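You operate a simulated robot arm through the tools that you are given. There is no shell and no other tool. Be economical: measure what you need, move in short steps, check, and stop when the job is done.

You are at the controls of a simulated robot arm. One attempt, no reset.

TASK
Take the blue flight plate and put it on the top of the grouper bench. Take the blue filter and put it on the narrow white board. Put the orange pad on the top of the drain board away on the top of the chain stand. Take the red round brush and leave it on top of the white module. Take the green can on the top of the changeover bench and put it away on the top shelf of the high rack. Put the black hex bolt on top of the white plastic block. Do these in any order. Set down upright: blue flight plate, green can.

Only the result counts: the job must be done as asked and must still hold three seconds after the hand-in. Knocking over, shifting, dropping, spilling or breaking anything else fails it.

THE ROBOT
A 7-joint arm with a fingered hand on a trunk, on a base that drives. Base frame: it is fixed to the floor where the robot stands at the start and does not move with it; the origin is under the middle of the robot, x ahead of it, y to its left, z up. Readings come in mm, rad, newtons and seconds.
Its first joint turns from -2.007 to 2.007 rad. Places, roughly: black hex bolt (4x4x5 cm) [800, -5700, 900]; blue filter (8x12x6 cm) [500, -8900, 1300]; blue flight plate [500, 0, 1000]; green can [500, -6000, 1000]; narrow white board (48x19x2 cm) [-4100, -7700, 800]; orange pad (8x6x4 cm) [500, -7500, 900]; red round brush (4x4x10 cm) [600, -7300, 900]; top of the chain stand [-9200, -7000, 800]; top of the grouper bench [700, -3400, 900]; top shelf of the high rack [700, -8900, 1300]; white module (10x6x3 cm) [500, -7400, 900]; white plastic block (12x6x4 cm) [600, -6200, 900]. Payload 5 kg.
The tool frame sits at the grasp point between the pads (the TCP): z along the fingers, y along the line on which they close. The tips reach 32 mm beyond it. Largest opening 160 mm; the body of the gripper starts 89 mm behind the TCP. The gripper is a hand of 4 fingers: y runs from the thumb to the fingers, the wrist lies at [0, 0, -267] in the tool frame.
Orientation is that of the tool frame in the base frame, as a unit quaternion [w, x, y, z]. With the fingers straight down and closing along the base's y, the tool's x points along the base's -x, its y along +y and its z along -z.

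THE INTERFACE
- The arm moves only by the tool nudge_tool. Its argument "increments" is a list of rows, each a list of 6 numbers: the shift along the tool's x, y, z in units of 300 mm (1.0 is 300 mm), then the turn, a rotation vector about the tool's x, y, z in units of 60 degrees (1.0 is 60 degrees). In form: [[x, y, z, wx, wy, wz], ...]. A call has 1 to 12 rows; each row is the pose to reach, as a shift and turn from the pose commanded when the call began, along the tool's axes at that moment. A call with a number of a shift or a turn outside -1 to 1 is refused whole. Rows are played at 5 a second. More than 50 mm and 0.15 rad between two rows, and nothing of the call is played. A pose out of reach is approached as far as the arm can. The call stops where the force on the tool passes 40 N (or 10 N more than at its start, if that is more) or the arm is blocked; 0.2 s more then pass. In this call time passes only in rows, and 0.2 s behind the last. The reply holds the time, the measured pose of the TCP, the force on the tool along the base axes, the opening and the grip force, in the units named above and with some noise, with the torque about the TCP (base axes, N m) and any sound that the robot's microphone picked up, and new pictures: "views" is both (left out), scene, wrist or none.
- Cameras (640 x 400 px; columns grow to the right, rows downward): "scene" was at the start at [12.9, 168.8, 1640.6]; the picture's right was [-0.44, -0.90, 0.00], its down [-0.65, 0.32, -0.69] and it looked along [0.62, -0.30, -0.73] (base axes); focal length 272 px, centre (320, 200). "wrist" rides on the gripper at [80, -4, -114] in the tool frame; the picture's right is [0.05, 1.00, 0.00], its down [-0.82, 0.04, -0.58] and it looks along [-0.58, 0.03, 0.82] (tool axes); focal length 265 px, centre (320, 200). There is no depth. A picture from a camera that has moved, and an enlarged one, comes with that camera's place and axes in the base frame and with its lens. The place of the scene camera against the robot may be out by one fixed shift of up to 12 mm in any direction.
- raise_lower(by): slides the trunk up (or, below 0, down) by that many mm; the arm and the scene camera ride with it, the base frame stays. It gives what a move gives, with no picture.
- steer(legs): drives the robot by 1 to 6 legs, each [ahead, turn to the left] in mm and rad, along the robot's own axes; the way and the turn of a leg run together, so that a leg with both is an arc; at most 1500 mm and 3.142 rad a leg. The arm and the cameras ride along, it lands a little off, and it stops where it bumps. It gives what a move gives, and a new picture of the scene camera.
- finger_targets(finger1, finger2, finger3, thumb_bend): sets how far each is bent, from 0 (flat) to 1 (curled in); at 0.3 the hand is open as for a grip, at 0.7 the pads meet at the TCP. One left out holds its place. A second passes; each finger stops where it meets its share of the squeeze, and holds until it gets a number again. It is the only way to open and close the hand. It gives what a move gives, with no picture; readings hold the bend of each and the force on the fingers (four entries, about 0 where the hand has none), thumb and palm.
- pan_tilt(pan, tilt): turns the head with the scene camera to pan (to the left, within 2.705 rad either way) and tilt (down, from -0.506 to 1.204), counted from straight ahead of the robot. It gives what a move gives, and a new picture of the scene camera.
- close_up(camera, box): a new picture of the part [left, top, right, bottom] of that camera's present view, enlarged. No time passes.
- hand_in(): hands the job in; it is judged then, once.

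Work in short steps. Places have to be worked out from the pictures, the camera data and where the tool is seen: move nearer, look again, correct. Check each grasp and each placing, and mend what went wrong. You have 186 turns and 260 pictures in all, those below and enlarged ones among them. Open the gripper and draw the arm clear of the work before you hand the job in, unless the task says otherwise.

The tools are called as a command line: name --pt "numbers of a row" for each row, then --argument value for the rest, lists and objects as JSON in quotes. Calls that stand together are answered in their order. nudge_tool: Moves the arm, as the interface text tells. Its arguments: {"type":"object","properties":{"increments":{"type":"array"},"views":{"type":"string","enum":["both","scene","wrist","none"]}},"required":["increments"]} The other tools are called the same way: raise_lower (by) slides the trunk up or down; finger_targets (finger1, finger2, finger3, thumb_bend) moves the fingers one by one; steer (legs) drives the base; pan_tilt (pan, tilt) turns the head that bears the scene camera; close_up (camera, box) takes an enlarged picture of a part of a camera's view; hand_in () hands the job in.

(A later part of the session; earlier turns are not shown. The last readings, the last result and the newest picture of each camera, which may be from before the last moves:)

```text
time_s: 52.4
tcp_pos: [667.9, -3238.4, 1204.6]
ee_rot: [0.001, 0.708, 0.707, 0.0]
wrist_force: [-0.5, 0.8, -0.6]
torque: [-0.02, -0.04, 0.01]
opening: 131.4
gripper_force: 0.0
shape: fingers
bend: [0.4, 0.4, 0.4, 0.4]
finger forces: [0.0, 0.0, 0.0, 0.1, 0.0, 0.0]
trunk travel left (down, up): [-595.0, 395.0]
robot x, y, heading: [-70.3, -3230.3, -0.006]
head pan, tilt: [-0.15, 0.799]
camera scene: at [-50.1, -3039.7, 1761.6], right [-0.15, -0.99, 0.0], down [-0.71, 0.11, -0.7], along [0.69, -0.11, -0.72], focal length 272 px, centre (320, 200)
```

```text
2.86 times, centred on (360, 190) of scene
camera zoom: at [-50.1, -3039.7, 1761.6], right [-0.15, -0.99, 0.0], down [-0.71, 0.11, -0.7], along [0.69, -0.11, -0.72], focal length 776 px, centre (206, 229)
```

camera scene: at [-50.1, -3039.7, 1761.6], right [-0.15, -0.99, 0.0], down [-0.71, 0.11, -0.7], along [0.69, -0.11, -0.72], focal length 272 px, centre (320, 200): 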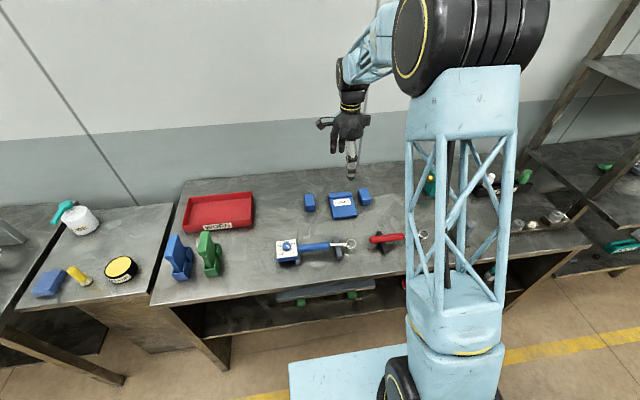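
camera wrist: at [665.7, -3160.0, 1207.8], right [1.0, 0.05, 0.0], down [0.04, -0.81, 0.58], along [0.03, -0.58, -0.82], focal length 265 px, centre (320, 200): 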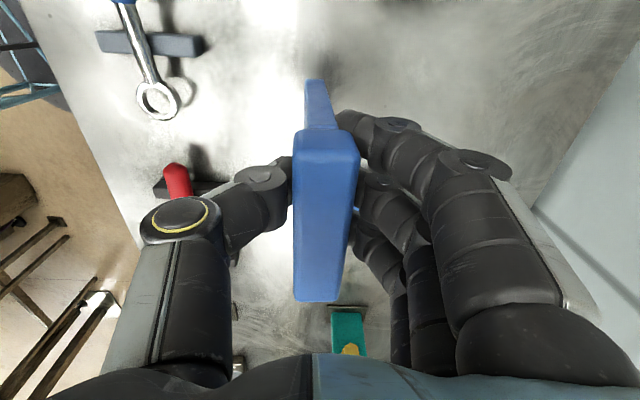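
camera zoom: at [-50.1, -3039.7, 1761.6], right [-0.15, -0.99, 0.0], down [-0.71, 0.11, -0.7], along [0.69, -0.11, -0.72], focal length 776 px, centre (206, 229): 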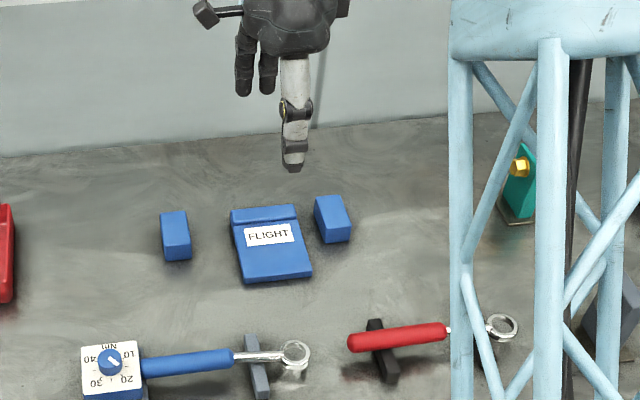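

The plate fell on its back when released (it leaned on the opening fingers). I'll regrip it across its width (closing along y, so release can't tip it) and rotate it upright. First I turn the hand back to the y-closing orientation and look.

nudge_tool --pt "0 0 0 0 0 -0.13" --pt "0 0 0 0 0 -0.26" --pt "0 0 0 0 0 -0.39" --pt "0 0 0 0 0 -0.52" --pt "0 0 0 0 0 -0.65" --pt "0 0 0 0 0 -0.75" --views "none"

nudge_tool --pt "0 0 0 0 0 -0.13" --pt "0 0 0 0 0 -0.26" --pt "0 0 0 0 0 -0.39" --pt "0 0 0 0 0 -0.52" --pt "0 0 0 0 0 -0.65" --pt "0 0 0 0 0 -0.75" --views "wrist"

finger_targets --finger1 0.3 --finger2 0.3 --finger3 0.3 --thumb_bend 0.3

```text
time_s: 53.8
tcp_pos: [669.7, -3241.3, 1203.2]
ee_rot: [0.0, 0.383, 0.924, 0.001]
wrist_force: [-0.2, -0.5, -0.3]
torque: [0.01, -0.02, 0.0]
opening: 131.5
gripper_force: 0.0
shape: fingers
bend: [0.4, 0.4, 0.4, 0.4]
finger forces: [0.0, 0.0, 0.0, 0.0, 0.0, 0.1]
trunk travel left (down, up): [-595.0, 395.0]
robot x, y, heading: [-68.1, -3232.6, -0.0]
head pan, tilt: [-0.15, 0.799]
```

```text
time_s: 55.2
tcp_pos: [669.9, -3241.4, 1200.9]
ee_rot: [0.0, 0.0, 1.0, 0.0]
wrist_force: [0.3, -1.0, 1.0]
torque: [0.0, 0.01, -0.01]
opening: 131.3
gripper_force: 0.1
shape: fingers
bend: [0.4, 0.4, 0.4, 0.4]
finger forces: [0.0, 0.1, 0.0, 0.0, 0.0, 0.1]
trunk travel left (down, up): [-595.0, 395.0]
robot x, y, heading: [-67.0, -3230.4, -0.002]
head pan, tilt: [-0.15, 0.799]
camera wrist: at [589.3, -3246.7, 1315.9], right [-0.05, 1.0, 0.0], down [0.82, 0.04, 0.58], along [0.58, 0.03, -0.82], focal length 265 px, centre (320, 200)
```

wrist: 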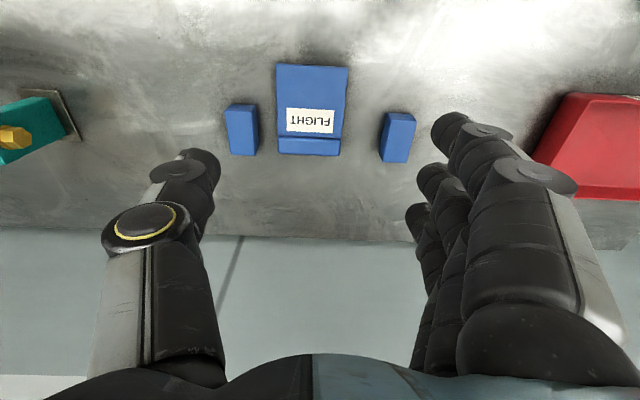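

```text
time_s: 56.2
tcp_pos: [670.0, -3240.3, 1199.6]
ee_rot: [0.0, 0.0, 1.0, -0.001]
wrist_force: [0.7, 0.7, -0.2]
torque: [0.0, 0.02, -0.02]
opening: 169.9
gripper_force: 0.0
shape: fingers
bend: [0.3, 0.3, 0.3, 0.3]
finger forces: [0.1, 0.0, 0.0, 0.1, 0.0, 0.0]
trunk travel left (down, up): [-595.0, 395.0]
robot x, y, heading: [-72.6, -3231.6, -0.004]
head pan, tilt: [-0.15, 0.799]
```

The plate lies face up, x≈650–757, y≈-3300…-3203. I will grip near the head with the hand tilted 18° back, so that rotating it 90° brings it upright with the wrist camera clear. Approach above it now, opening narrowed.

finger_targets --finger1 0.42 --finger2 0.42 --finger3 0.42 --thumb_bend 0.42

nudge_tool --pt "-0.1 -0.01 0.08 0 0.08 0" --pt "-0.19 -0.02 0.2 0 0.16 0" --pt "-0.19 -0.02 0.34 0 0.24 0" --pt "-0.19 -0.02 0.48 0 0.3 0" --pt "-0.19 -0.02 0.6 0 0.3 0" --views "both"

```text
time_s: 57.2
tcp_pos: [670.9, -3240.6, 1202.4]
ee_rot: [0.001, 0.001, 1.0, 0.0]
wrist_force: [-1.1, -0.4, 0.3]
torque: [-0.01, 0.01, 0.03]
opening: 124.2
gripper_force: 0.0
shape: fingers
bend: [0.42, 0.42, 0.42, 0.42]
finger forces: [0.1, 0.1, 0.0, 0.0, 0.0, 0.1]
trunk travel left (down, up): [-595.0, 395.0]
robot x, y, heading: [-68.4, -3230.7, -0.004]
head pan, tilt: [-0.15, 0.799]
```

```text
time_s: 58.4
tcp_pos: [725.8, -3246.3, 1022.3]
ee_rot: [-0.156, 0.001, 0.988, -0.001]
wrist_force: [-0.8, 0.4, -0.1]
torque: [0.0, 0.02, 0.04]
opening: 124.1
gripper_force: 0.0
shape: fingers
bend: [0.42, 0.42, 0.42, 0.42]
finger forces: [0.0, 0.0, 0.1, 0.1, 0.0, 0.0]
trunk travel left (down, up): [-595.0, 395.0]
robot x, y, heading: [-74.0, -3233.2, -0.002]
head pan, tilt: [-0.15, 0.799]
camera scene: at [-49.1, -3039.9, 1761.7], right [-0.15, -0.99, 0.0], down [-0.71, 0.11, -0.7], along [0.69, -0.11, -0.72], focal length 272 px, centre (320, 200)
camera wrist: at [684.1, -3252.6, 1157.7], right [-0.05, 1.0, 0.01], down [0.95, 0.04, 0.3], along [0.3, 0.03, -0.95], focal length 265 px, centre (320, 200)
```

scene: 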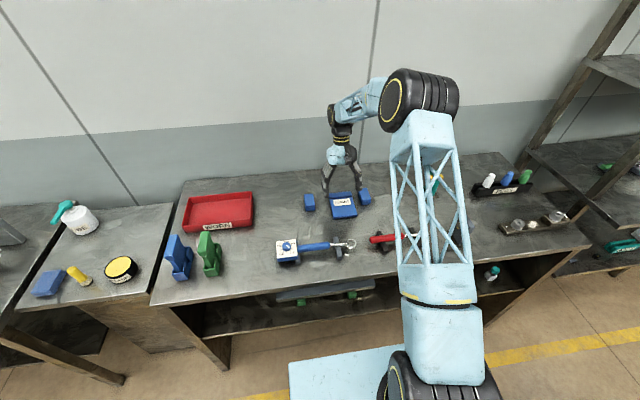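
wrist: 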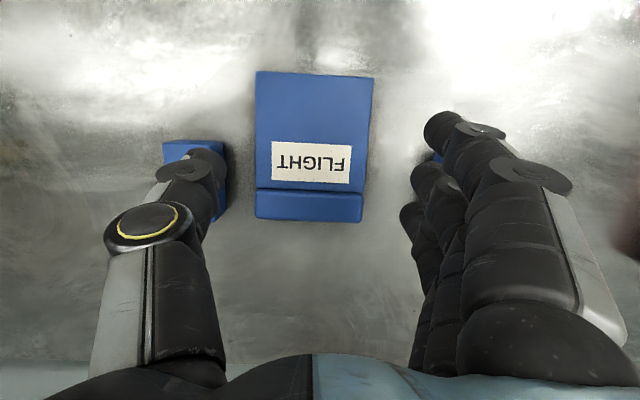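

Plate: x 650–773, y -3304…-3203; block beside it from y -3329. I narrow the opening to 112, reduce tilt to 12° and go down to z≈960 over the head edge.

finger_targets --finger1 0.45 --finger2 0.45 --finger3 0.45 --thumb_bend 0.45

nudge_tool --pt "-0.06 -0.017 0.0 0 -0.05 0" --pt "-0.124 -0.017 0.06 0 -0.1 0" --pt "-0.124 -0.017 0.12 0 -0.1 0" --pt "-0.124 -0.017 0.177 0 -0.1 0" --views "both"

close_up --camera "scene" --box '[290, 140, 400, 230]'

```text
time_s: 59.4
tcp_pos: [726.1, -3246.8, 1024.6]
ee_rot: [-0.157, 0.001, 0.988, -0.001]
wrist_force: [-0.2, -0.6, 0.3]
torque: [-0.02, 0.0, 0.02]
opening: 112.0
gripper_force: 0.1
shape: fingers
bend: [0.45, 0.45, 0.45, 0.45]
finger forces: [0.0, 0.0, 0.1, 0.0, 0.0, 0.0]
trunk travel left (down, up): [-595.0, 395.0]
robot x, y, heading: [-70.9, -3230.8, 0.005]
head pan, tilt: [-0.15, 0.799]
```

```text
time_s: 60.4
tcp_pos: [744.8, -3251.2, 960.3]
ee_rot: [-0.105, 0.002, 0.994, 0.0]
wrist_force: [-0.5, -0.6, 0.5]
torque: [0.01, 0.02, 0.02]
opening: 112.3
gripper_force: 0.1
shape: fingers
bend: [0.45, 0.45, 0.45, 0.45]
finger forces: [0.1, 0.1, 0.1, 0.0, 0.0, 0.0]
trunk travel left (down, up): [-595.0, 395.0]
robot x, y, heading: [-72.6, -3233.6, -0.0]
head pan, tilt: [-0.15, 0.799]
camera scene: at [-49.4, -3039.8, 1761.6], right [-0.15, -0.99, 0.0], down [-0.71, 0.11, -0.7], along [0.69, -0.11, -0.72], focal length 272 px, centre (320, 200)
camera wrist: at [689.4, -3257.0, 1089.5], right [-0.05, 1.0, 0.01], down [0.92, 0.04, 0.4], along [0.39, 0.03, -0.92], focal length 265 px, centre (320, 200)
```

scene: 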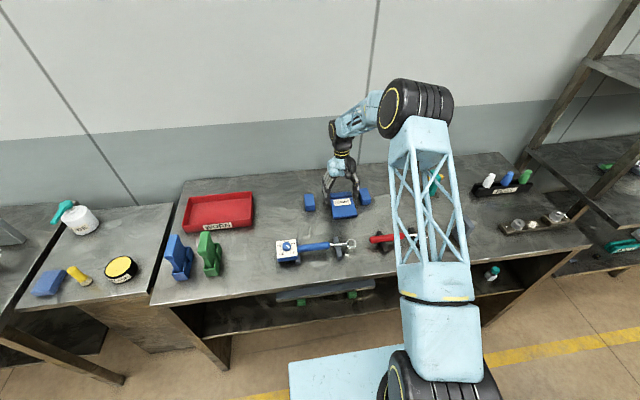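
wrist: 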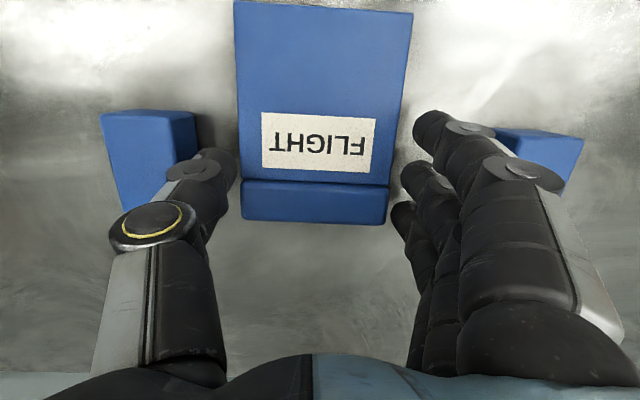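

```text
4.44 times, centred on (345, 185) of scene
camera zoom: at [-49.4, -3039.8, 1761.6], right [-0.15, -0.99, 0.0], down [-0.71, 0.11, -0.7], along [0.69, -0.11, -0.72], focal length 1207 px, centre (209, 267)
```

zoom: 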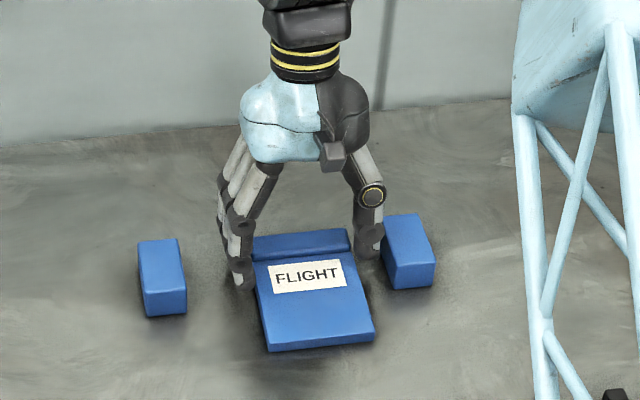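

The hand straddles the head well. I descend 18 mm vertically in small steps.

nudge_tool --pt "-0.004 0 0.02 0 0 0" --pt "-0.008 0 0.04 0 0 0" --pt "-0.0125 0 0.059 0 0 0" --views "wrist"

close_up --camera "scene" --box '[290, 140, 400, 230]'

```text
time_s: 61.2
tcp_pos: [745.8, -3252.2, 945.4]
ee_rot: [-0.102, 0.001, 0.995, -0.001]
wrist_force: [-4.3, -2.6, 22.1]
torque: [1.35, -0.43, 0.19]
opening: 112.3
gripper_force: 11.2
shape: fingers
bend: [0.45, 0.45, 0.46, 0.45]
finger forces: [0.0, 0.0, 22.5, 0.1, 0.2, 0.0]
trunk travel left (down, up): [-595.0, 395.0]
robot x, y, heading: [-73.5, -3232.9, -0.005]
head pan, tilt: [-0.15, 0.799]
camera wrist: at [690.0, -3258.3, 1074.2], right [-0.05, 1.0, 0.01], down [0.92, 0.04, 0.4], along [0.4, 0.03, -0.92], focal length 265 px, centre (320, 200)
```

wrist: 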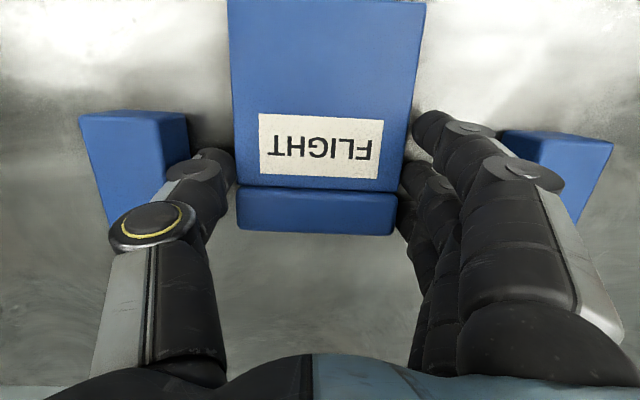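

```text
4.44 times, centred on (345, 185) of scene
camera zoom: at [-51.5, -3040.1, 1762.2], right [-0.15, -0.99, 0.0], down [-0.71, 0.11, -0.7], along [0.69, -0.11, -0.72], focal length 1207 px, centre (209, 267)
```

zoom: 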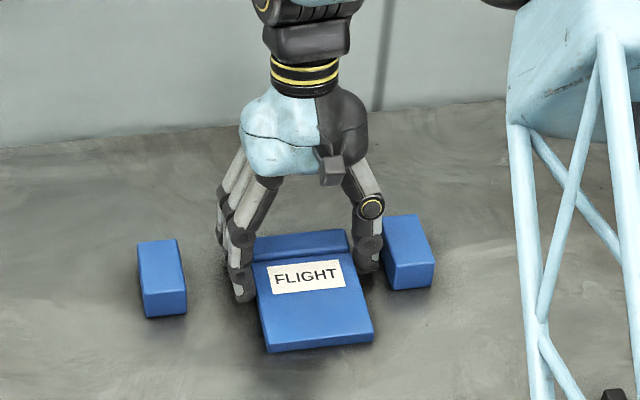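

Finger 3 touches the bench (z≈945). I raise 3 mm and close.

nudge_tool --pt "0.002 0 -0.011 0 0 0" --views "none"

finger_targets --finger1 0.6 --finger2 0.6 --finger3 0.6 --thumb_bend 0.6

close_up --camera "wrist" --box '[80, 0, 560, 300]'

close_up --camera "scene" --box '[290, 140, 400, 230]'

```text
time_s: 61.6
tcp_pos: [744.9, -3253.1, 945.2]
ee_rot: [-0.105, 0.001, 0.994, -0.001]
wrist_force: [1.6, -0.7, 6.1]
torque: [0.41, -0.27, -0.15]
opening: 112.3
gripper_force: 2.9
shape: fingers
bend: [0.45, 0.45, 0.45, 0.45]
finger forces: [0.0, 0.1, 6.9, 0.0, 0.3, 0.1]
trunk travel left (down, up): [-595.0, 395.0]
robot x, y, heading: [-72.0, -3228.2, -0.003]
head pan, tilt: [-0.15, 0.799]
```

```text
time_s: 62.6
tcp_pos: [744.7, -3252.5, 946.2]
ee_rot: [-0.105, 0.001, 0.994, -0.001]
wrist_force: [0.1, 2.1, 3.3]
torque: [0.39, -0.02, 0.06]
opening: 104.6
gripper_force: 21.7
shape: fingers
bend: [0.47, 0.46, 0.48, 0.51]
finger forces: [6.4, 7.6, 9.1, 0.1, 19.3, 0.0]
trunk travel left (down, up): [-595.0, 395.0]
robot x, y, heading: [-71.8, -3233.0, -0.001]
head pan, tilt: [-0.15, 0.799]
```

```text
1.33 times, centred on (320, 150) of wrist
camera zoom: at [690.4, -3258.1, 1075.1], right [-0.05, 1.0, 0.01], down [0.92, 0.04, 0.4], along [0.39, 0.03, -0.92], focal length 354 px, centre (320, 267)
```

zoom: 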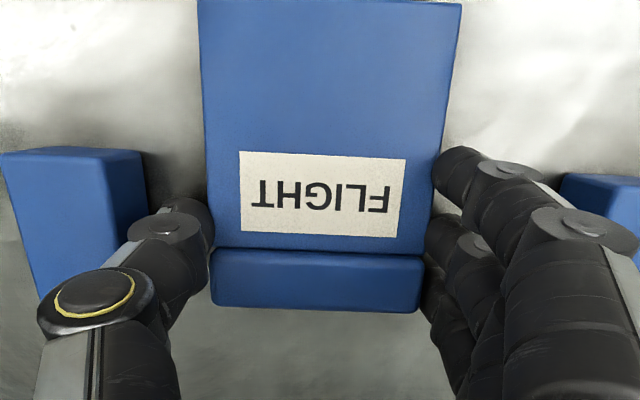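

```text
4.44 times, centred on (345, 185) of scene
camera zoom: at [-49.8, -3039.6, 1761.6], right [-0.15, -0.99, 0.0], down [-0.71, 0.11, -0.7], along [0.69, -0.11, -0.72], focal length 1207 px, centre (209, 267)
```

zoom: 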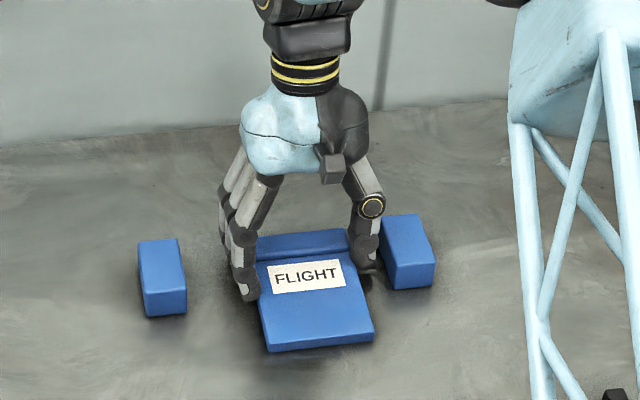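

All four digits hold it. I lift vertically.

nudge_tool --pt "0.02 0 -0.09 0 0 0" --pt "0.04 0 -0.2 0 0 0" --pt "0.07 0 -0.33 0 0 0" --pt "0.1 0 -0.46 0 0 0" --pt "0.125 0 -0.58 0 0 0" --views "both"

```text
time_s: 63.8
tcp_pos: [742.7, -3249.7, 1126.3]
ee_rot: [-0.105, 0.001, 0.995, 0.001]
wrist_force: [-0.2, 1.0, -2.4]
torque: [0.02, -0.06, -0.01]
opening: 95.4
gripper_force: 18.5
shape: fingers
bend: [0.51, 0.46, 0.48, 0.51]
finger forces: [4.3, 7.8, 7.7, 0.1, 17.9, 0.0]
trunk travel left (down, up): [-595.0, 395.0]
robot x, y, heading: [-71.3, -3231.5, 0.003]
head pan, tilt: [-0.15, 0.799]
camera scene: at [-49.8, -3039.7, 1761.6], right [-0.15, -0.99, 0.0], down [-0.71, 0.11, -0.7], along [0.69, -0.11, -0.72], focal length 272 px, centre (320, 200)
camera wrist: at [687.9, -3254.5, 1254.5], right [-0.05, 1.0, 0.01], down [0.92, 0.04, 0.4], along [0.39, 0.03, -0.92], focal length 265 px, centre (320, 200)
```

scene: 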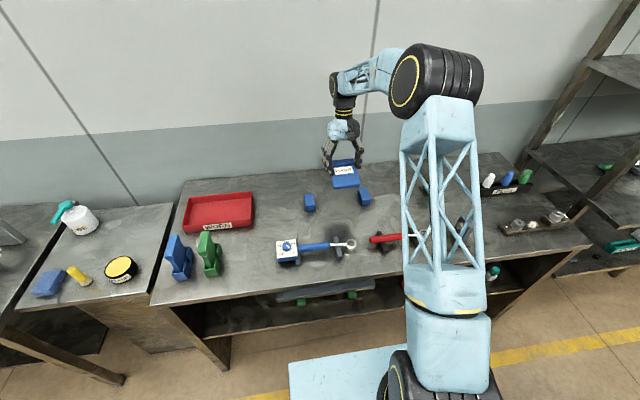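
wrist: 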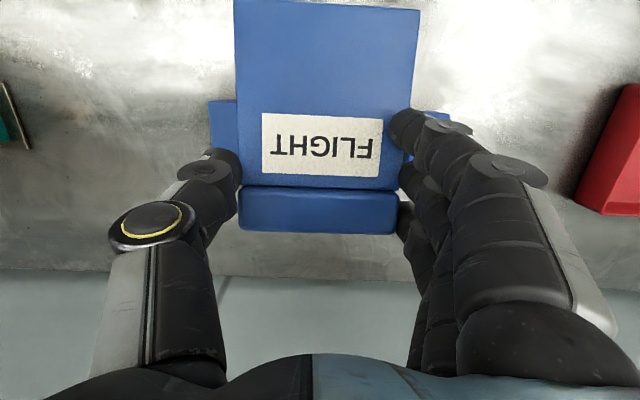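

Held. Now I pitch the hand forward 45° (first half), watching the plate.

nudge_tool --pt "0 0 0 0 -0.12 0" --pt "0 0 0 0 -0.24 0" --pt "0 0 0 0 -0.36 0" --pt "0 0 0 0 -0.48 0" --pt "0 0 0 0 -0.6 0" --pt "0 0 0 0 -0.72 0" --views "both"

close_up --camera "scene" --box '[290, 110, 400, 200]'

```text
time_s: 65.2
tcp_pos: [745.8, -3251.7, 1123.6]
ee_rot: [0.27, 0.0, 0.963, -0.001]
wrist_force: [-0.2, -0.3, -1.6]
torque: [0.0, -0.01, 0.01]
opening: 95.0
gripper_force: 17.8
shape: fingers
bend: [0.51, 0.46, 0.48, 0.51]
finger forces: [3.4, 7.8, 7.6, 0.0, 17.5, 0.1]
trunk travel left (down, up): [-595.0, 395.0]
robot x, y, heading: [-65.8, -3231.4, -0.002]
head pan, tilt: [-0.15, 0.799]
camera scene: at [-49.6, -3039.2, 1761.6], right [-0.15, -0.99, 0.0], down [-0.71, 0.11, -0.7], along [0.69, -0.11, -0.72], focal length 272 px, centre (320, 200)
camera wrist: at [617.7, -3256.5, 1180.0], right [-0.04, 1.0, -0.03], down [0.4, 0.04, 0.92], along [0.92, 0.03, -0.4], focal length 265 px, centre (320, 200)
```

scene: 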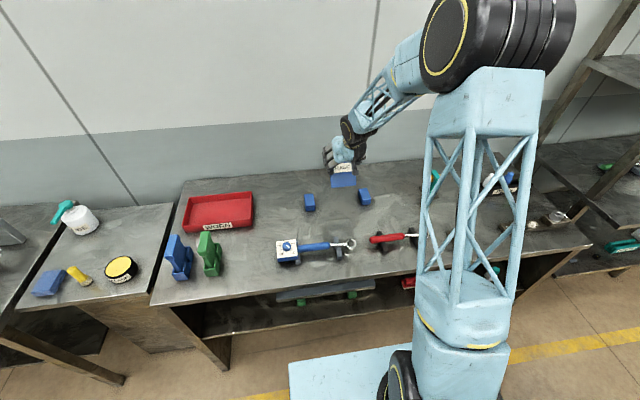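
wrist: 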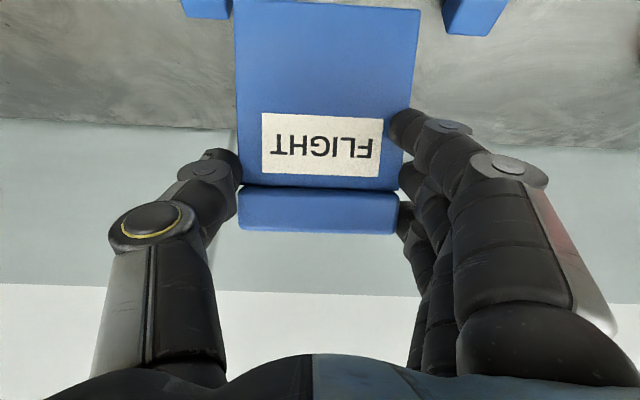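

```text
4.44 times, centred on (345, 155) of scene
camera zoom: at [-49.6, -3039.2, 1761.6], right [-0.15, -0.99, 0.0], down [-0.71, 0.11, -0.7], along [0.69, -0.11, -0.72], focal length 1207 px, centre (209, 400)
```

zoom: 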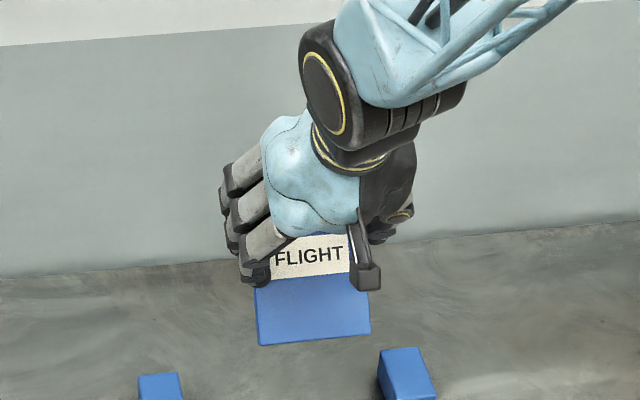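

The plate has settled ~10° in the grip; from the view I compute the final hand tilt as 68° for a vertical plate. I rotate the remaining 37° and shift to (635, -3305).

nudge_tool --pt "0.06 -0.035 -0.04 0 -0.12 0" --pt "0.125 -0.07 -0.076 0 -0.24 0" --pt "0.19 -0.11 -0.114 0 -0.36 0" --pt "0.25 -0.14 -0.152 0 -0.48 0" --pt "0.313 -0.177 -0.19 0 -0.611 0" --views "both"

close_up --camera "scene" --box '[290, 110, 440, 260]'

```text
time_s: 66.4
tcp_pos: [631.6, -3305.3, 1125.0]
ee_rot: [0.558, 0.001, 0.83, -0.002]
wrist_force: [1.1, -0.7, -2.1]
torque: [-0.03, 0.08, 0.03]
opening: 95.1
gripper_force: 18.2
shape: fingers
bend: [0.51, 0.46, 0.48, 0.51]
finger forces: [3.5, 7.9, 7.7, 0.0, 17.5, 0.0]
trunk travel left (down, up): [-595.0, 395.0]
robot x, y, heading: [-68.6, -3229.7, 0.003]
head pan, tilt: [-0.15, 0.799]
camera scene: at [-48.7, -3040.4, 1761.7], right [-0.15, -0.99, 0.0], down [-0.71, 0.11, -0.7], along [0.69, -0.11, -0.72], focal length 272 px, centre (320, 200)
camera wrist: at [496.8, -3310.9, 1094.5], right [-0.02, 1.0, -0.05], down [-0.23, 0.04, 0.97], along [0.97, 0.03, 0.23], focal length 265 px, centre (320, 200)
```

scene: 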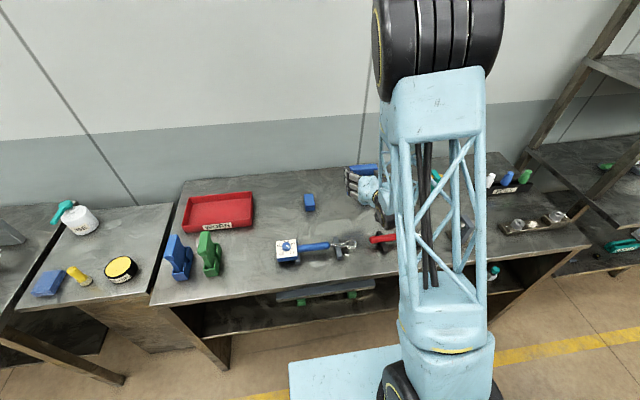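
wrist: 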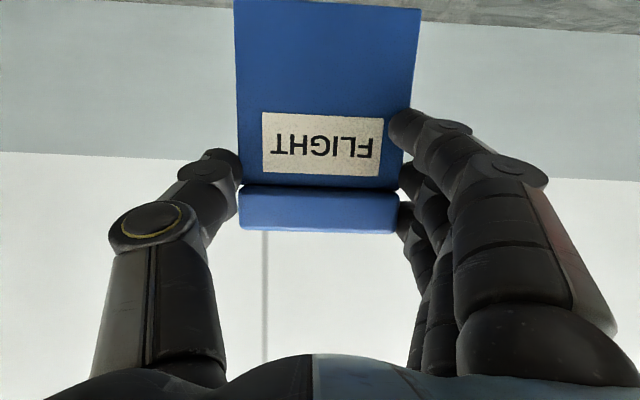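

```text
2.67 times, centred on (365, 185) of scene
camera zoom: at [-48.7, -3040.4, 1761.7], right [-0.15, -0.99, 0.0], down [-0.71, 0.11, -0.7], along [0.69, -0.11, -0.72], focal length 724 px, centre (200, 240)
```

zoom: 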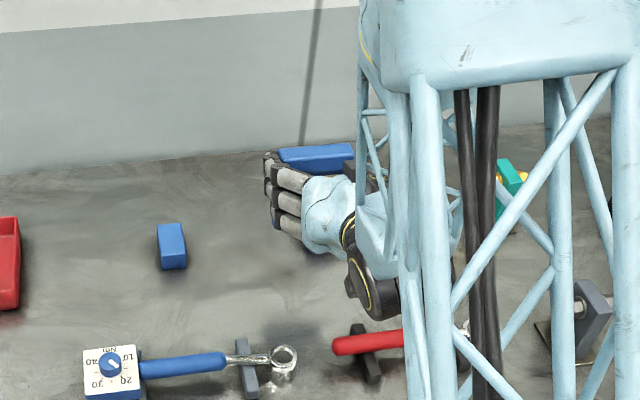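

The wrist joint is high enough (z≈1215). I zoom the wrist view to refine the plate's pitch before lowering by trunk.

close_up --camera "wrist" --box '[220, 0, 440, 240]'

raise_lower --by -85

pan_tilt --pan -0.15 --tilt 0.8

```text
1.67 times, centred on (330, 120) of wrist
camera zoom: at [496.8, -3310.9, 1094.5], right [-0.02, 1.0, -0.05], down [-0.23, 0.04, 0.97], along [0.97, 0.03, 0.23], focal length 442 px, centre (303, 333)
```

zoom: 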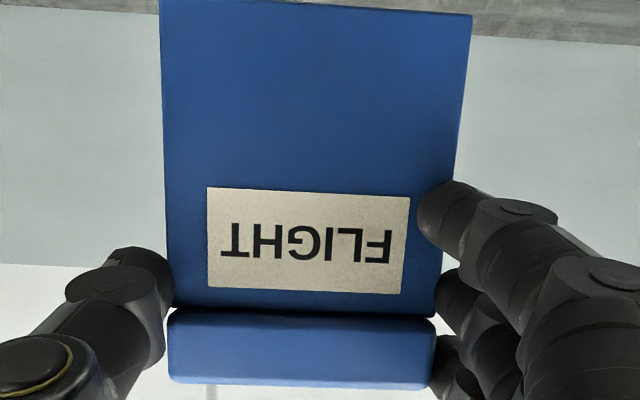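

```text
time_s: 67.6
tcp_pos: [633.4, -3304.7, 1040.4]
ee_rot: [0.558, 0.0, 0.83, 0.0]
wrist_force: [0.7, 0.4, -2.1]
torque: [0.01, 0.07, 0.01]
opening: 95.2
gripper_force: 17.5
shape: fingers
bend: [0.51, 0.46, 0.48, 0.51]
finger forces: [3.4, 7.8, 7.7, 0.1, 17.4, 0.0]
trunk travel left (down, up): [-510.0, 480.0]
robot x, y, heading: [-74.5, -3234.3, -0.003]
head pan, tilt: [-0.15, 0.799]
```

```text
time_s: 68.2
tcp_pos: [633.0, -3303.4, 1039.8]
ee_rot: [0.559, 0.001, 0.829, -0.001]
wrist_force: [0.7, 0.2, -1.3]
torque: [-0.03, 0.03, 0.04]
opening: 95.3
gripper_force: 17.8
shape: fingers
bend: [0.51, 0.46, 0.48, 0.51]
finger forces: [3.4, 7.8, 7.7, 0.0, 17.4, 0.0]
trunk travel left (down, up): [-510.0, 480.0]
robot x, y, heading: [-73.2, -3234.1, -0.001]
head pan, tilt: [-0.15, 0.799]
camera scene: at [-49.3, -3039.8, 1676.6], right [-0.15, -0.99, 0.0], down [-0.71, 0.11, -0.7], along [0.69, -0.11, -0.72], focal length 272 px, centre (320, 200)
```

scene: 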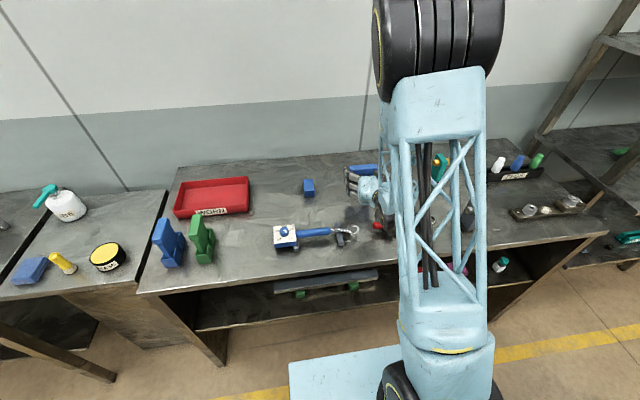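

Pitch estimate confirmed (plate vertical within ~1–2°). I lower with small vertical steps until contact.

nudge_tool --pt "0.031 0 0.0125 0 0 0" --pt "0.062 0 0.025 0 0 0" --pt "0.084 0 0.034 0 0 0" --views "none"

nudge_tool --pt "0.0125 0 0.005 0 0 0" --views "none"

```text
time_s: 69.0
tcp_pos: [632.3, -3303.0, 1014.7]
ee_rot: [0.558, 0.0, 0.83, -0.001]
wrist_force: [-0.6, 0.5, -1.3]
torque: [-0.02, 0.09, -0.06]
opening: 95.2
gripper_force: 18.0
shape: fingers
bend: [0.51, 0.46, 0.48, 0.51]
finger forces: [3.4, 7.8, 7.7, 0.1, 17.4, 0.0]
trunk travel left (down, up): [-510.0, 480.0]
robot x, y, heading: [-71.4, -3231.4, -0.004]
head pan, tilt: [-0.15, 0.799]
```

```text
time_s: 69.4
tcp_pos: [632.6, -3303.1, 1008.2]
ee_rot: [0.558, 0.001, 0.83, -0.001]
wrist_force: [0.9, -0.6, -3.1]
torque: [0.0, 0.1, -0.01]
opening: 95.2
gripper_force: 18.5
shape: fingers
bend: [0.51, 0.46, 0.48, 0.51]
finger forces: [3.5, 7.8, 7.7, 0.0, 17.3, 0.0]
trunk travel left (down, up): [-510.0, 480.0]
robot x, y, heading: [-71.4, -3232.4, -0.002]
head pan, tilt: [-0.15, 0.799]
```

Not yet touching; I continue in 3 mm steps.

nudge_tool --pt "0.01 0 0.004 0 0 0" --views "none"

nudge_tool --pt "0.008 0 0.003 0 0 0" --views "none"

nudge_tool --pt "0.006 0 0.0025 0 0 0" --views "wrist"

```text
time_s: 69.8
tcp_pos: [631.9, -3303.8, 1006.5]
ee_rot: [0.559, 0.0, 0.829, -0.001]
wrist_force: [0.1, 0.6, -1.7]
torque: [0.0, 0.02, 0.02]
opening: 95.1
gripper_force: 18.4
shape: fingers
bend: [0.51, 0.46, 0.48, 0.51]
finger forces: [3.4, 7.8, 7.6, 0.0, 17.4, 0.0]
trunk travel left (down, up): [-510.0, 480.0]
robot x, y, heading: [-69.1, -3232.3, -0.001]
head pan, tilt: [-0.15, 0.799]
```

```text
time_s: 70.2
tcp_pos: [631.9, -3302.5, 1003.5]
ee_rot: [0.559, 0.0, 0.829, -0.001]
wrist_force: [-0.5, 0.6, -1.3]
torque: [-0.05, 0.1, 0.01]
opening: 95.0
gripper_force: 17.8
shape: fingers
bend: [0.51, 0.46, 0.48, 0.51]
finger forces: [3.4, 7.8, 7.7, 0.0, 17.4, 0.0]
trunk travel left (down, up): [-510.0, 480.0]
robot x, y, heading: [-69.9, -3230.2, 0.002]
head pan, tilt: [-0.15, 0.799]
```

```text
time_s: 70.6
tcp_pos: [632.8, -3303.3, 1001.5]
ee_rot: [0.559, 0.001, 0.829, -0.001]
wrist_force: [0.1, 0.1, 0.8]
torque: [0.11, -0.01, 0.01]
opening: 95.2
gripper_force: 18.6
shape: fingers
bend: [0.51, 0.46, 0.48, 0.51]
finger forces: [4.4, 7.8, 7.5, 0.0, 17.6, 0.1]
trunk travel left (down, up): [-510.0, 480.0]
robot x, y, heading: [-69.5, -3234.9, -0.006]
head pan, tilt: [-0.15, 0.799]
camera wrist: at [497.1, -3308.9, 971.1], right [-0.02, 1.0, -0.05], down [-0.23, 0.04, 0.97], along [0.97, 0.03, 0.23], focal length 265 px, centre (320, 200)
```

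wrist: 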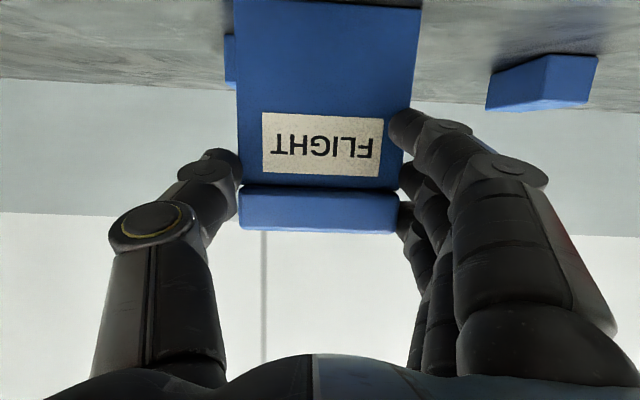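

Contact starts. I press ~2 mm more to seat the base flat.

nudge_tool --pt "0.006 0 0.0025 0 0 0" --views "none"

close_up --camera "wrist" --box '[220, 0, 440, 240]'

```text
time_s: 71.0
tcp_pos: [633.6, -3303.3, 999.7]
ee_rot: [0.561, 0.0, 0.828, 0.0]
wrist_force: [-1.5, -0.8, 15.3]
torque: [0.27, -0.42, 0.03]
opening: 95.2
gripper_force: 20.1
shape: fingers
bend: [0.51, 0.46, 0.48, 0.51]
finger forces: [6.4, 7.7, 7.4, 0.0, 17.8, 0.0]
trunk travel left (down, up): [-510.0, 480.0]
robot x, y, heading: [-71.6, -3229.6, -0.004]
head pan, tilt: [-0.15, 0.799]
```

```text
1.67 times, centred on (330, 120) of wrist
camera zoom: at [497.2, -3309.0, 969.7], right [-0.02, 1.0, -0.05], down [-0.23, 0.04, 0.97], along [0.97, 0.03, 0.23], focal length 442 px, centre (303, 333)
```

zoom: 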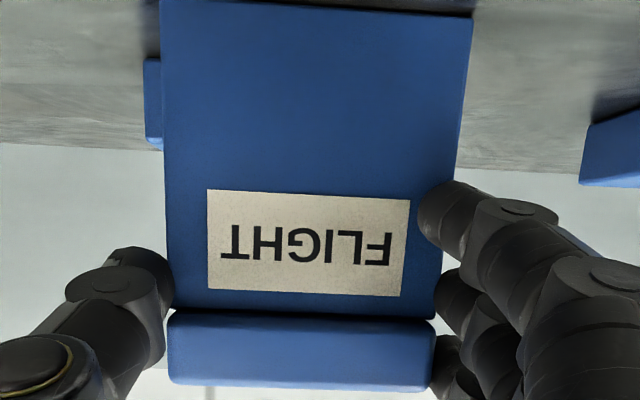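

The contact centre (~37 mm ahead of TCP) is within the base. I relieve slightly and open the hand in two stages.

nudge_tool --pt "-0.005 0 -0.002 0 0 0" --views "none"

finger_targets --finger1 0.46 --finger2 0.43 --finger3 0.45 --thumb_bend 0.47

close_up --camera "wrist" --box '[140, 0, 520, 240]'

```text
time_s: 71.4
tcp_pos: [633.3, -3303.0, 1001.5]
ee_rot: [0.559, 0.0, 0.829, 0.0]
wrist_force: [-1.3, -0.1, 11.8]
torque: [0.18, -0.4, 0.01]
opening: 95.4
gripper_force: 18.6
shape: fingers
bend: [0.51, 0.46, 0.48, 0.51]
finger forces: [4.9, 7.7, 7.3, 0.0, 17.9, 0.1]
trunk travel left (down, up): [-510.0, 480.0]
robot x, y, heading: [-71.6, -3232.7, -0.002]
head pan, tilt: [-0.15, 0.799]
```

```text
time_s: 72.4
tcp_pos: [632.6, -3303.6, 1000.4]
ee_rot: [0.559, 0.001, 0.829, -0.001]
wrist_force: [0.3, 0.9, -0.6]
torque: [-0.01, 0.06, -0.02]
opening: 105.4
gripper_force: 0.5
shape: fingers
bend: [0.46, 0.43, 0.44, 0.47]
finger forces: [0.0, 0.0, 0.9, 0.1, 0.5, 0.0]
trunk travel left (down, up): [-510.0, 480.0]
robot x, y, heading: [-72.5, -3230.3, -0.001]
head pan, tilt: [-0.15, 0.799]
```

```text
1.67 times, centred on (330, 120) of wrist
camera zoom: at [497.1, -3309.1, 969.8], right [-0.02, 1.0, -0.05], down [-0.23, 0.04, 0.97], along [0.97, 0.03, 0.23], focal length 442 px, centre (303, 333)
```

zoom: 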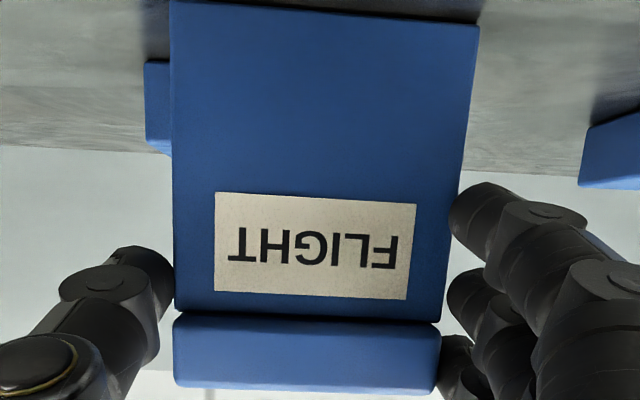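

Plate stands while nearly released. I open further, slowly.

finger_targets --finger1 0.4 --finger2 0.38 --finger3 0.4 --thumb_bend 0.43

finger_targets --finger1 0.33 --finger2 0.33 --finger3 0.33 --thumb_bend 0.36

close_up --camera "wrist" --box '[100, 0, 580, 300]'

```text
time_s: 73.4
tcp_pos: [633.4, -3304.1, 1000.4]
ee_rot: [0.558, 0.0, 0.83, 0.0]
wrist_force: [0.3, 0.2, 0.7]
torque: [-0.01, -0.01, -0.01]
opening: 124.7
gripper_force: 0.0
shape: fingers
bend: [0.4, 0.38, 0.4, 0.43]
finger forces: [0.1, 0.0, 0.0, 0.0, 0.1, 0.1]
trunk travel left (down, up): [-510.0, 480.0]
robot x, y, heading: [-70.2, -3232.8, -0.004]
head pan, tilt: [-0.15, 0.799]
```

```text
time_s: 74.4
tcp_pos: [633.1, -3303.9, 1001.2]
ee_rot: [0.559, 0.002, 0.829, -0.002]
wrist_force: [-0.1, 0.2, 1.1]
torque: [-0.01, -0.01, 0.02]
opening: 152.3
gripper_force: 0.1
shape: fingers
bend: [0.33, 0.33, 0.33, 0.36]
finger forces: [0.1, 0.0, 0.0, 0.0, 0.0, 0.0]
trunk travel left (down, up): [-510.0, 480.0]
robot x, y, heading: [-69.7, -3231.3, -0.0]
head pan, tilt: [-0.15, 0.799]
```

```text
1.33 times, centred on (340, 150) of wrist
camera zoom: at [497.1, -3309.1, 969.9], right [-0.02, 1.0, -0.05], down [-0.23, 0.04, 0.97], along [0.97, 0.03, 0.23], focal length 354 px, centre (293, 267)
```

zoom: 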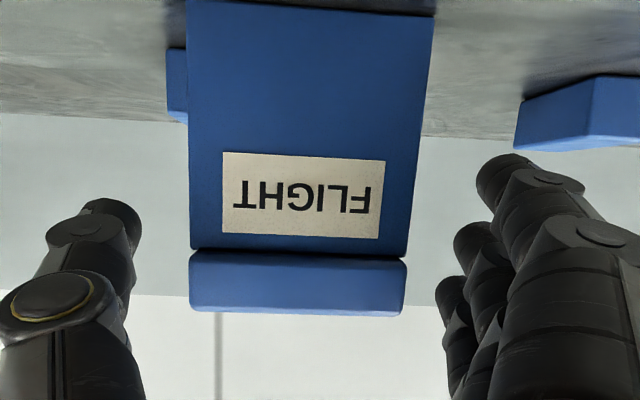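

The plate stands free. I withdraw backward, then up, and look.

nudge_tool --pt "0.04 0 -0.1 0 0 0" --pt "0.1 0 -0.246 0 0 0" --pt "0.09 0 -0.36 0 0 0" --pt "-0.03 0 -0.44 0 0 0" --pt "-0.17 0 -0.5 0 0 0" --pt "-0.31 0 -0.56 0 0 0" --pt "-0.45 0 -0.62 0 0 0" --views "both"

```text
time_s: 76.0
tcp_pos: [545.5, -3315.3, 1219.0]
ee_rot: [0.558, 0.001, 0.83, -0.001]
wrist_force: [-1.6, 0.2, 2.3]
torque: [0.04, 0.19, 0.02]
opening: 152.6
gripper_force: 0.1
shape: fingers
bend: [0.33, 0.33, 0.33, 0.36]
finger forces: [0.0, 0.0, 0.0, 0.1, 0.0, 0.0]
out of reach, approached as far as the arm can: row 2, 3, 4, 5, 6, 7
trunk travel left (down, up): [-510.0, 480.0]
robot x, y, heading: [-70.5, -3233.7, -0.001]
head pan, tilt: [-0.15, 0.799]
camera scene: at [-53.3, -3040.3, 1676.8], right [-0.15, -0.99, 0.0], down [-0.71, 0.11, -0.7], along [0.69, -0.1, -0.72], focal length 272 px, centre (320, 200)
camera wrist: at [408.4, -3320.5, 1187.5], right [-0.02, 1.0, -0.05], down [-0.23, 0.04, 0.97], along [0.97, 0.03, 0.23], focal length 265 px, centre (320, 200)
```

scene: 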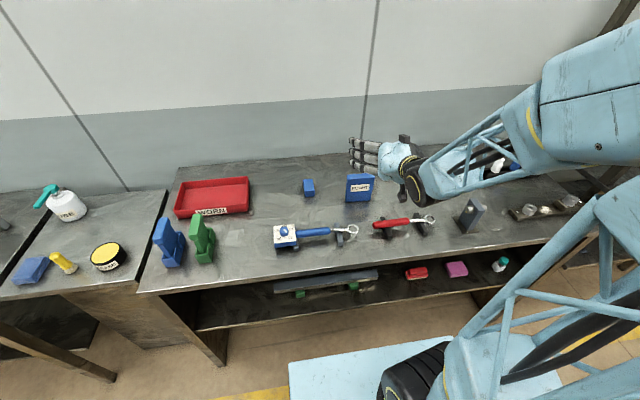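
wrist: 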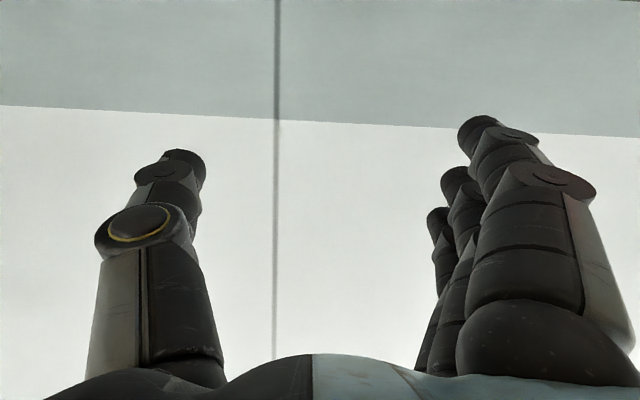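

The plate stands upright. I rotate the hand back to pointing down and check it with a zoom.

nudge_tool --pt "0 0 0 0 0.12 0" --pt "0 0 0 0 0.24 0" --pt "0 0 0 0 0.36 0" --pt "0 0 0 0 0.48 0" --pt "0 0 0 0 0.6 0" --pt "0 0 0 0 0.72 0" --pt "0 0 0 0 0.84 0" --pt "0 0 0 0 0.96 0" --views "none"

nudge_tool --pt "0 0 0 0 0.09 0" --pt "0 0 0 0 0.173 0" --views "scene"

close_up --camera "scene" --box '[290, 150, 420, 260]'

```text
time_s: 78.0
tcp_pos: [478.2, -3507.2, 1214.0]
ee_rot: [0.087, 0.181, 0.979, -0.016]
wrist_force: [-0.6, -0.7, -0.4]
torque: [0.05, -0.08, 0.0]
opening: 153.3
gripper_force: 0.0
shape: fingers
bend: [0.33, 0.33, 0.33, 0.36]
finger forces: [0.1, 0.0, 0.0, 0.0, 0.1, 0.0]
out of reach, approached as far as the arm can: row 3
trunk travel left (down, up): [-510.0, 480.0]
robot x, y, heading: [-70.3, -3232.2, 0.003]
head pan, tilt: [-0.15, 0.799]
stopped in row 8: the arm was blocked; the commanded pose is now the measured one
```

```text
time_s: 78.6
tcp_pos: [479.6, -3504.5, 1213.8]
ee_rot: [-0.002, 0.183, 0.983, 0.001]
wrist_force: [-0.1, -0.1, 0.1]
torque: [-0.07, 0.01, -0.02]
opening: 153.1
gripper_force: 0.0
shape: fingers
bend: [0.33, 0.33, 0.33, 0.36]
finger forces: [0.1, 0.0, 0.0, 0.0, 0.0, 0.0]
trunk travel left (down, up): [-510.0, 480.0]
robot x, y, heading: [-71.8, -3231.1, -0.003]
head pan, tilt: [-0.15, 0.799]
camera scene: at [-48.8, -3039.1, 1676.5], right [-0.15, -0.99, 0.0], down [-0.71, 0.11, -0.7], along [0.69, -0.11, -0.72], focal length 272 px, centre (320, 200)
```

scene: 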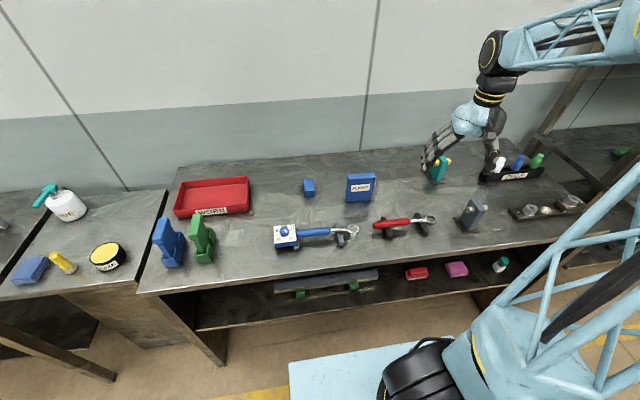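

```text
3.64 times, centred on (355, 205) of scene
camera zoom: at [-48.8, -3039.1, 1676.5], right [-0.15, -0.99, 0.0], down [-0.71, 0.11, -0.7], along [0.69, -0.11, -0.72], focal length 987 px, centre (193, 182)
```

zoom: 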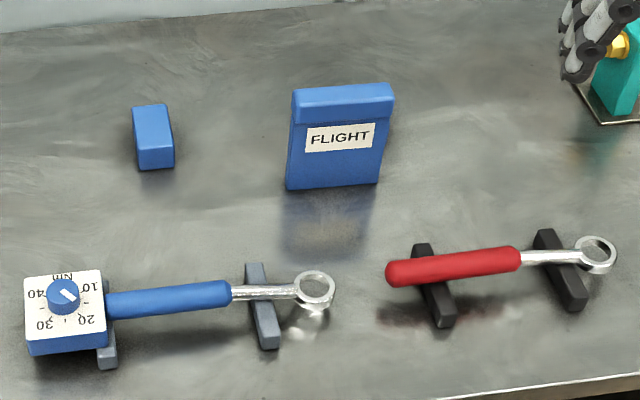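

Plate confirmed standing. I bring the hand back in front of the robot, raised and squared.

nudge_tool --pt "0 0.05 -0.12 0 0 0" --pt "0.01 0.18 -0.2 0 0 -0.06" --pt "0.02 0.33 -0.267 0 0 -0.12" --pt "0.035 0.48 -0.267 0 0 -0.18" --pt "0.05 0.63 -0.267 0 0 -0.24" --pt "0.06 0.78 -0.267 0 0 -0.3" --pt "0.075 0.93 -0.267 0 0 -0.351" --views "none"

finger_targets --finger1 0.3 --finger2 0.3 --finger3 0.3 --thumb_bend 0.3

```text
time_s: 80.2
tcp_pos: [532.6, -3242.5, 1295.1]
ee_rot: [-0.001, 0.0, 1.0, 0.0]
wrist_force: [0.7, -0.2, -0.1]
torque: [-0.03, -0.02, 0.0]
opening: 153.1
gripper_force: 0.0
shape: fingers
bend: [0.33, 0.33, 0.33, 0.36]
finger forces: [0.1, 0.0, 0.0, 0.0, 0.0, 0.0]
out of reach, approached as far as the arm can: row 6, 7
trunk travel left (down, up): [-510.0, 480.0]
robot x, y, heading: [-69.9, -3231.6, -0.004]
head pan, tilt: [-0.15, 0.799]
```

```text
time_s: 81.2
tcp_pos: [532.0, -3244.7, 1295.9]
ee_rot: [0.0, -0.001, 1.0, 0.001]
wrist_force: [0.0, 0.0, 0.2]
torque: [-0.01, 0.01, -0.01]
opening: 169.9
gripper_force: 0.1
shape: fingers
bend: [0.3, 0.3, 0.3, 0.3]
finger forces: [0.0, 0.1, 0.1, 0.1, 0.1, 0.0]
trunk travel left (down, up): [-510.0, 480.0]
robot x, y, heading: [-70.5, -3231.8, -0.003]
head pan, tilt: [-0.15, 0.799]
```

Next: the changeover bench near y≈-6000. I back off, turn along the aisle and drive there.

steer --legs '[[-200, 0], [0, -1.57], [1300, 0], [1000, 0]]'

pan_tilt --pan 0.7 --tilt 0.55

```text
time_s: 97.8
tcp_pos: [-313.3, -6175.5, 1295.1]
ee_rot: [0.001, 0.721, 0.693, 0.001]
wrist_force: [-0.3, -0.7, -0.1]
torque: [0.02, 0.03, 0.0]
opening: 170.0
gripper_force: 0.2
shape: fingers
bend: [0.3, 0.3, 0.3, 0.3]
finger forces: [0.0, 0.1, 0.0, 0.0, 0.0, 0.0]
trunk travel left (down, up): [-510.0, 480.0]
robot x, y, heading: [-278.0, -5573.0, -1.616]
head pan, tilt: [-0.15, 0.799]
camera scene: at [-85.5, -5601.0, 1676.6], right [-0.98, 0.19, 0.0], down [0.14, 0.7, -0.7], along [-0.13, -0.68, -0.72], focal length 272 px, centre (320, 200)
```

scene: 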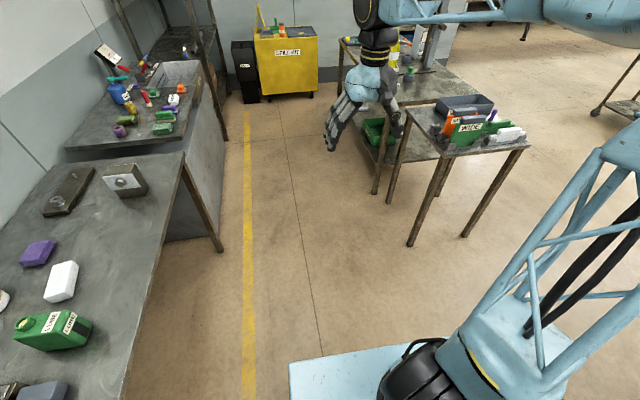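

```text
time_s: 99.0
tcp_pos: [-313.2, -6175.2, 1295.8]
ee_rot: [0.0, 0.721, 0.693, 0.001]
wrist_force: [-0.4, -0.2, 0.6]
torque: [0.02, 0.01, 0.01]
opening: 170.0
gripper_force: 0.0
shape: fingers
bend: [0.3, 0.3, 0.3, 0.3]
finger forces: [0.0, 0.0, 0.0, 0.0, 0.0, 0.0]
trunk travel left (down, up): [-510.0, 480.0]
robot x, y, heading: [-277.7, -5571.1, -1.616]
head pan, tilt: [0.7, 0.55]
camera scene: at [-15.3, -5592.7, 1698.0], right [-0.79, -0.61, 0.0], down [-0.32, 0.41, -0.85], along [0.52, -0.68, -0.52], focal length 272 px, centre (320, 200)
```

scene: 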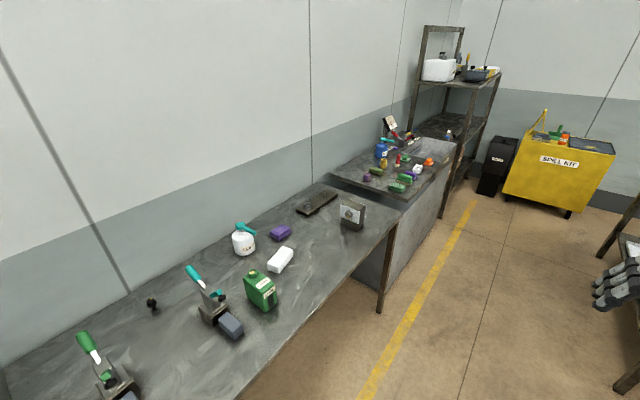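

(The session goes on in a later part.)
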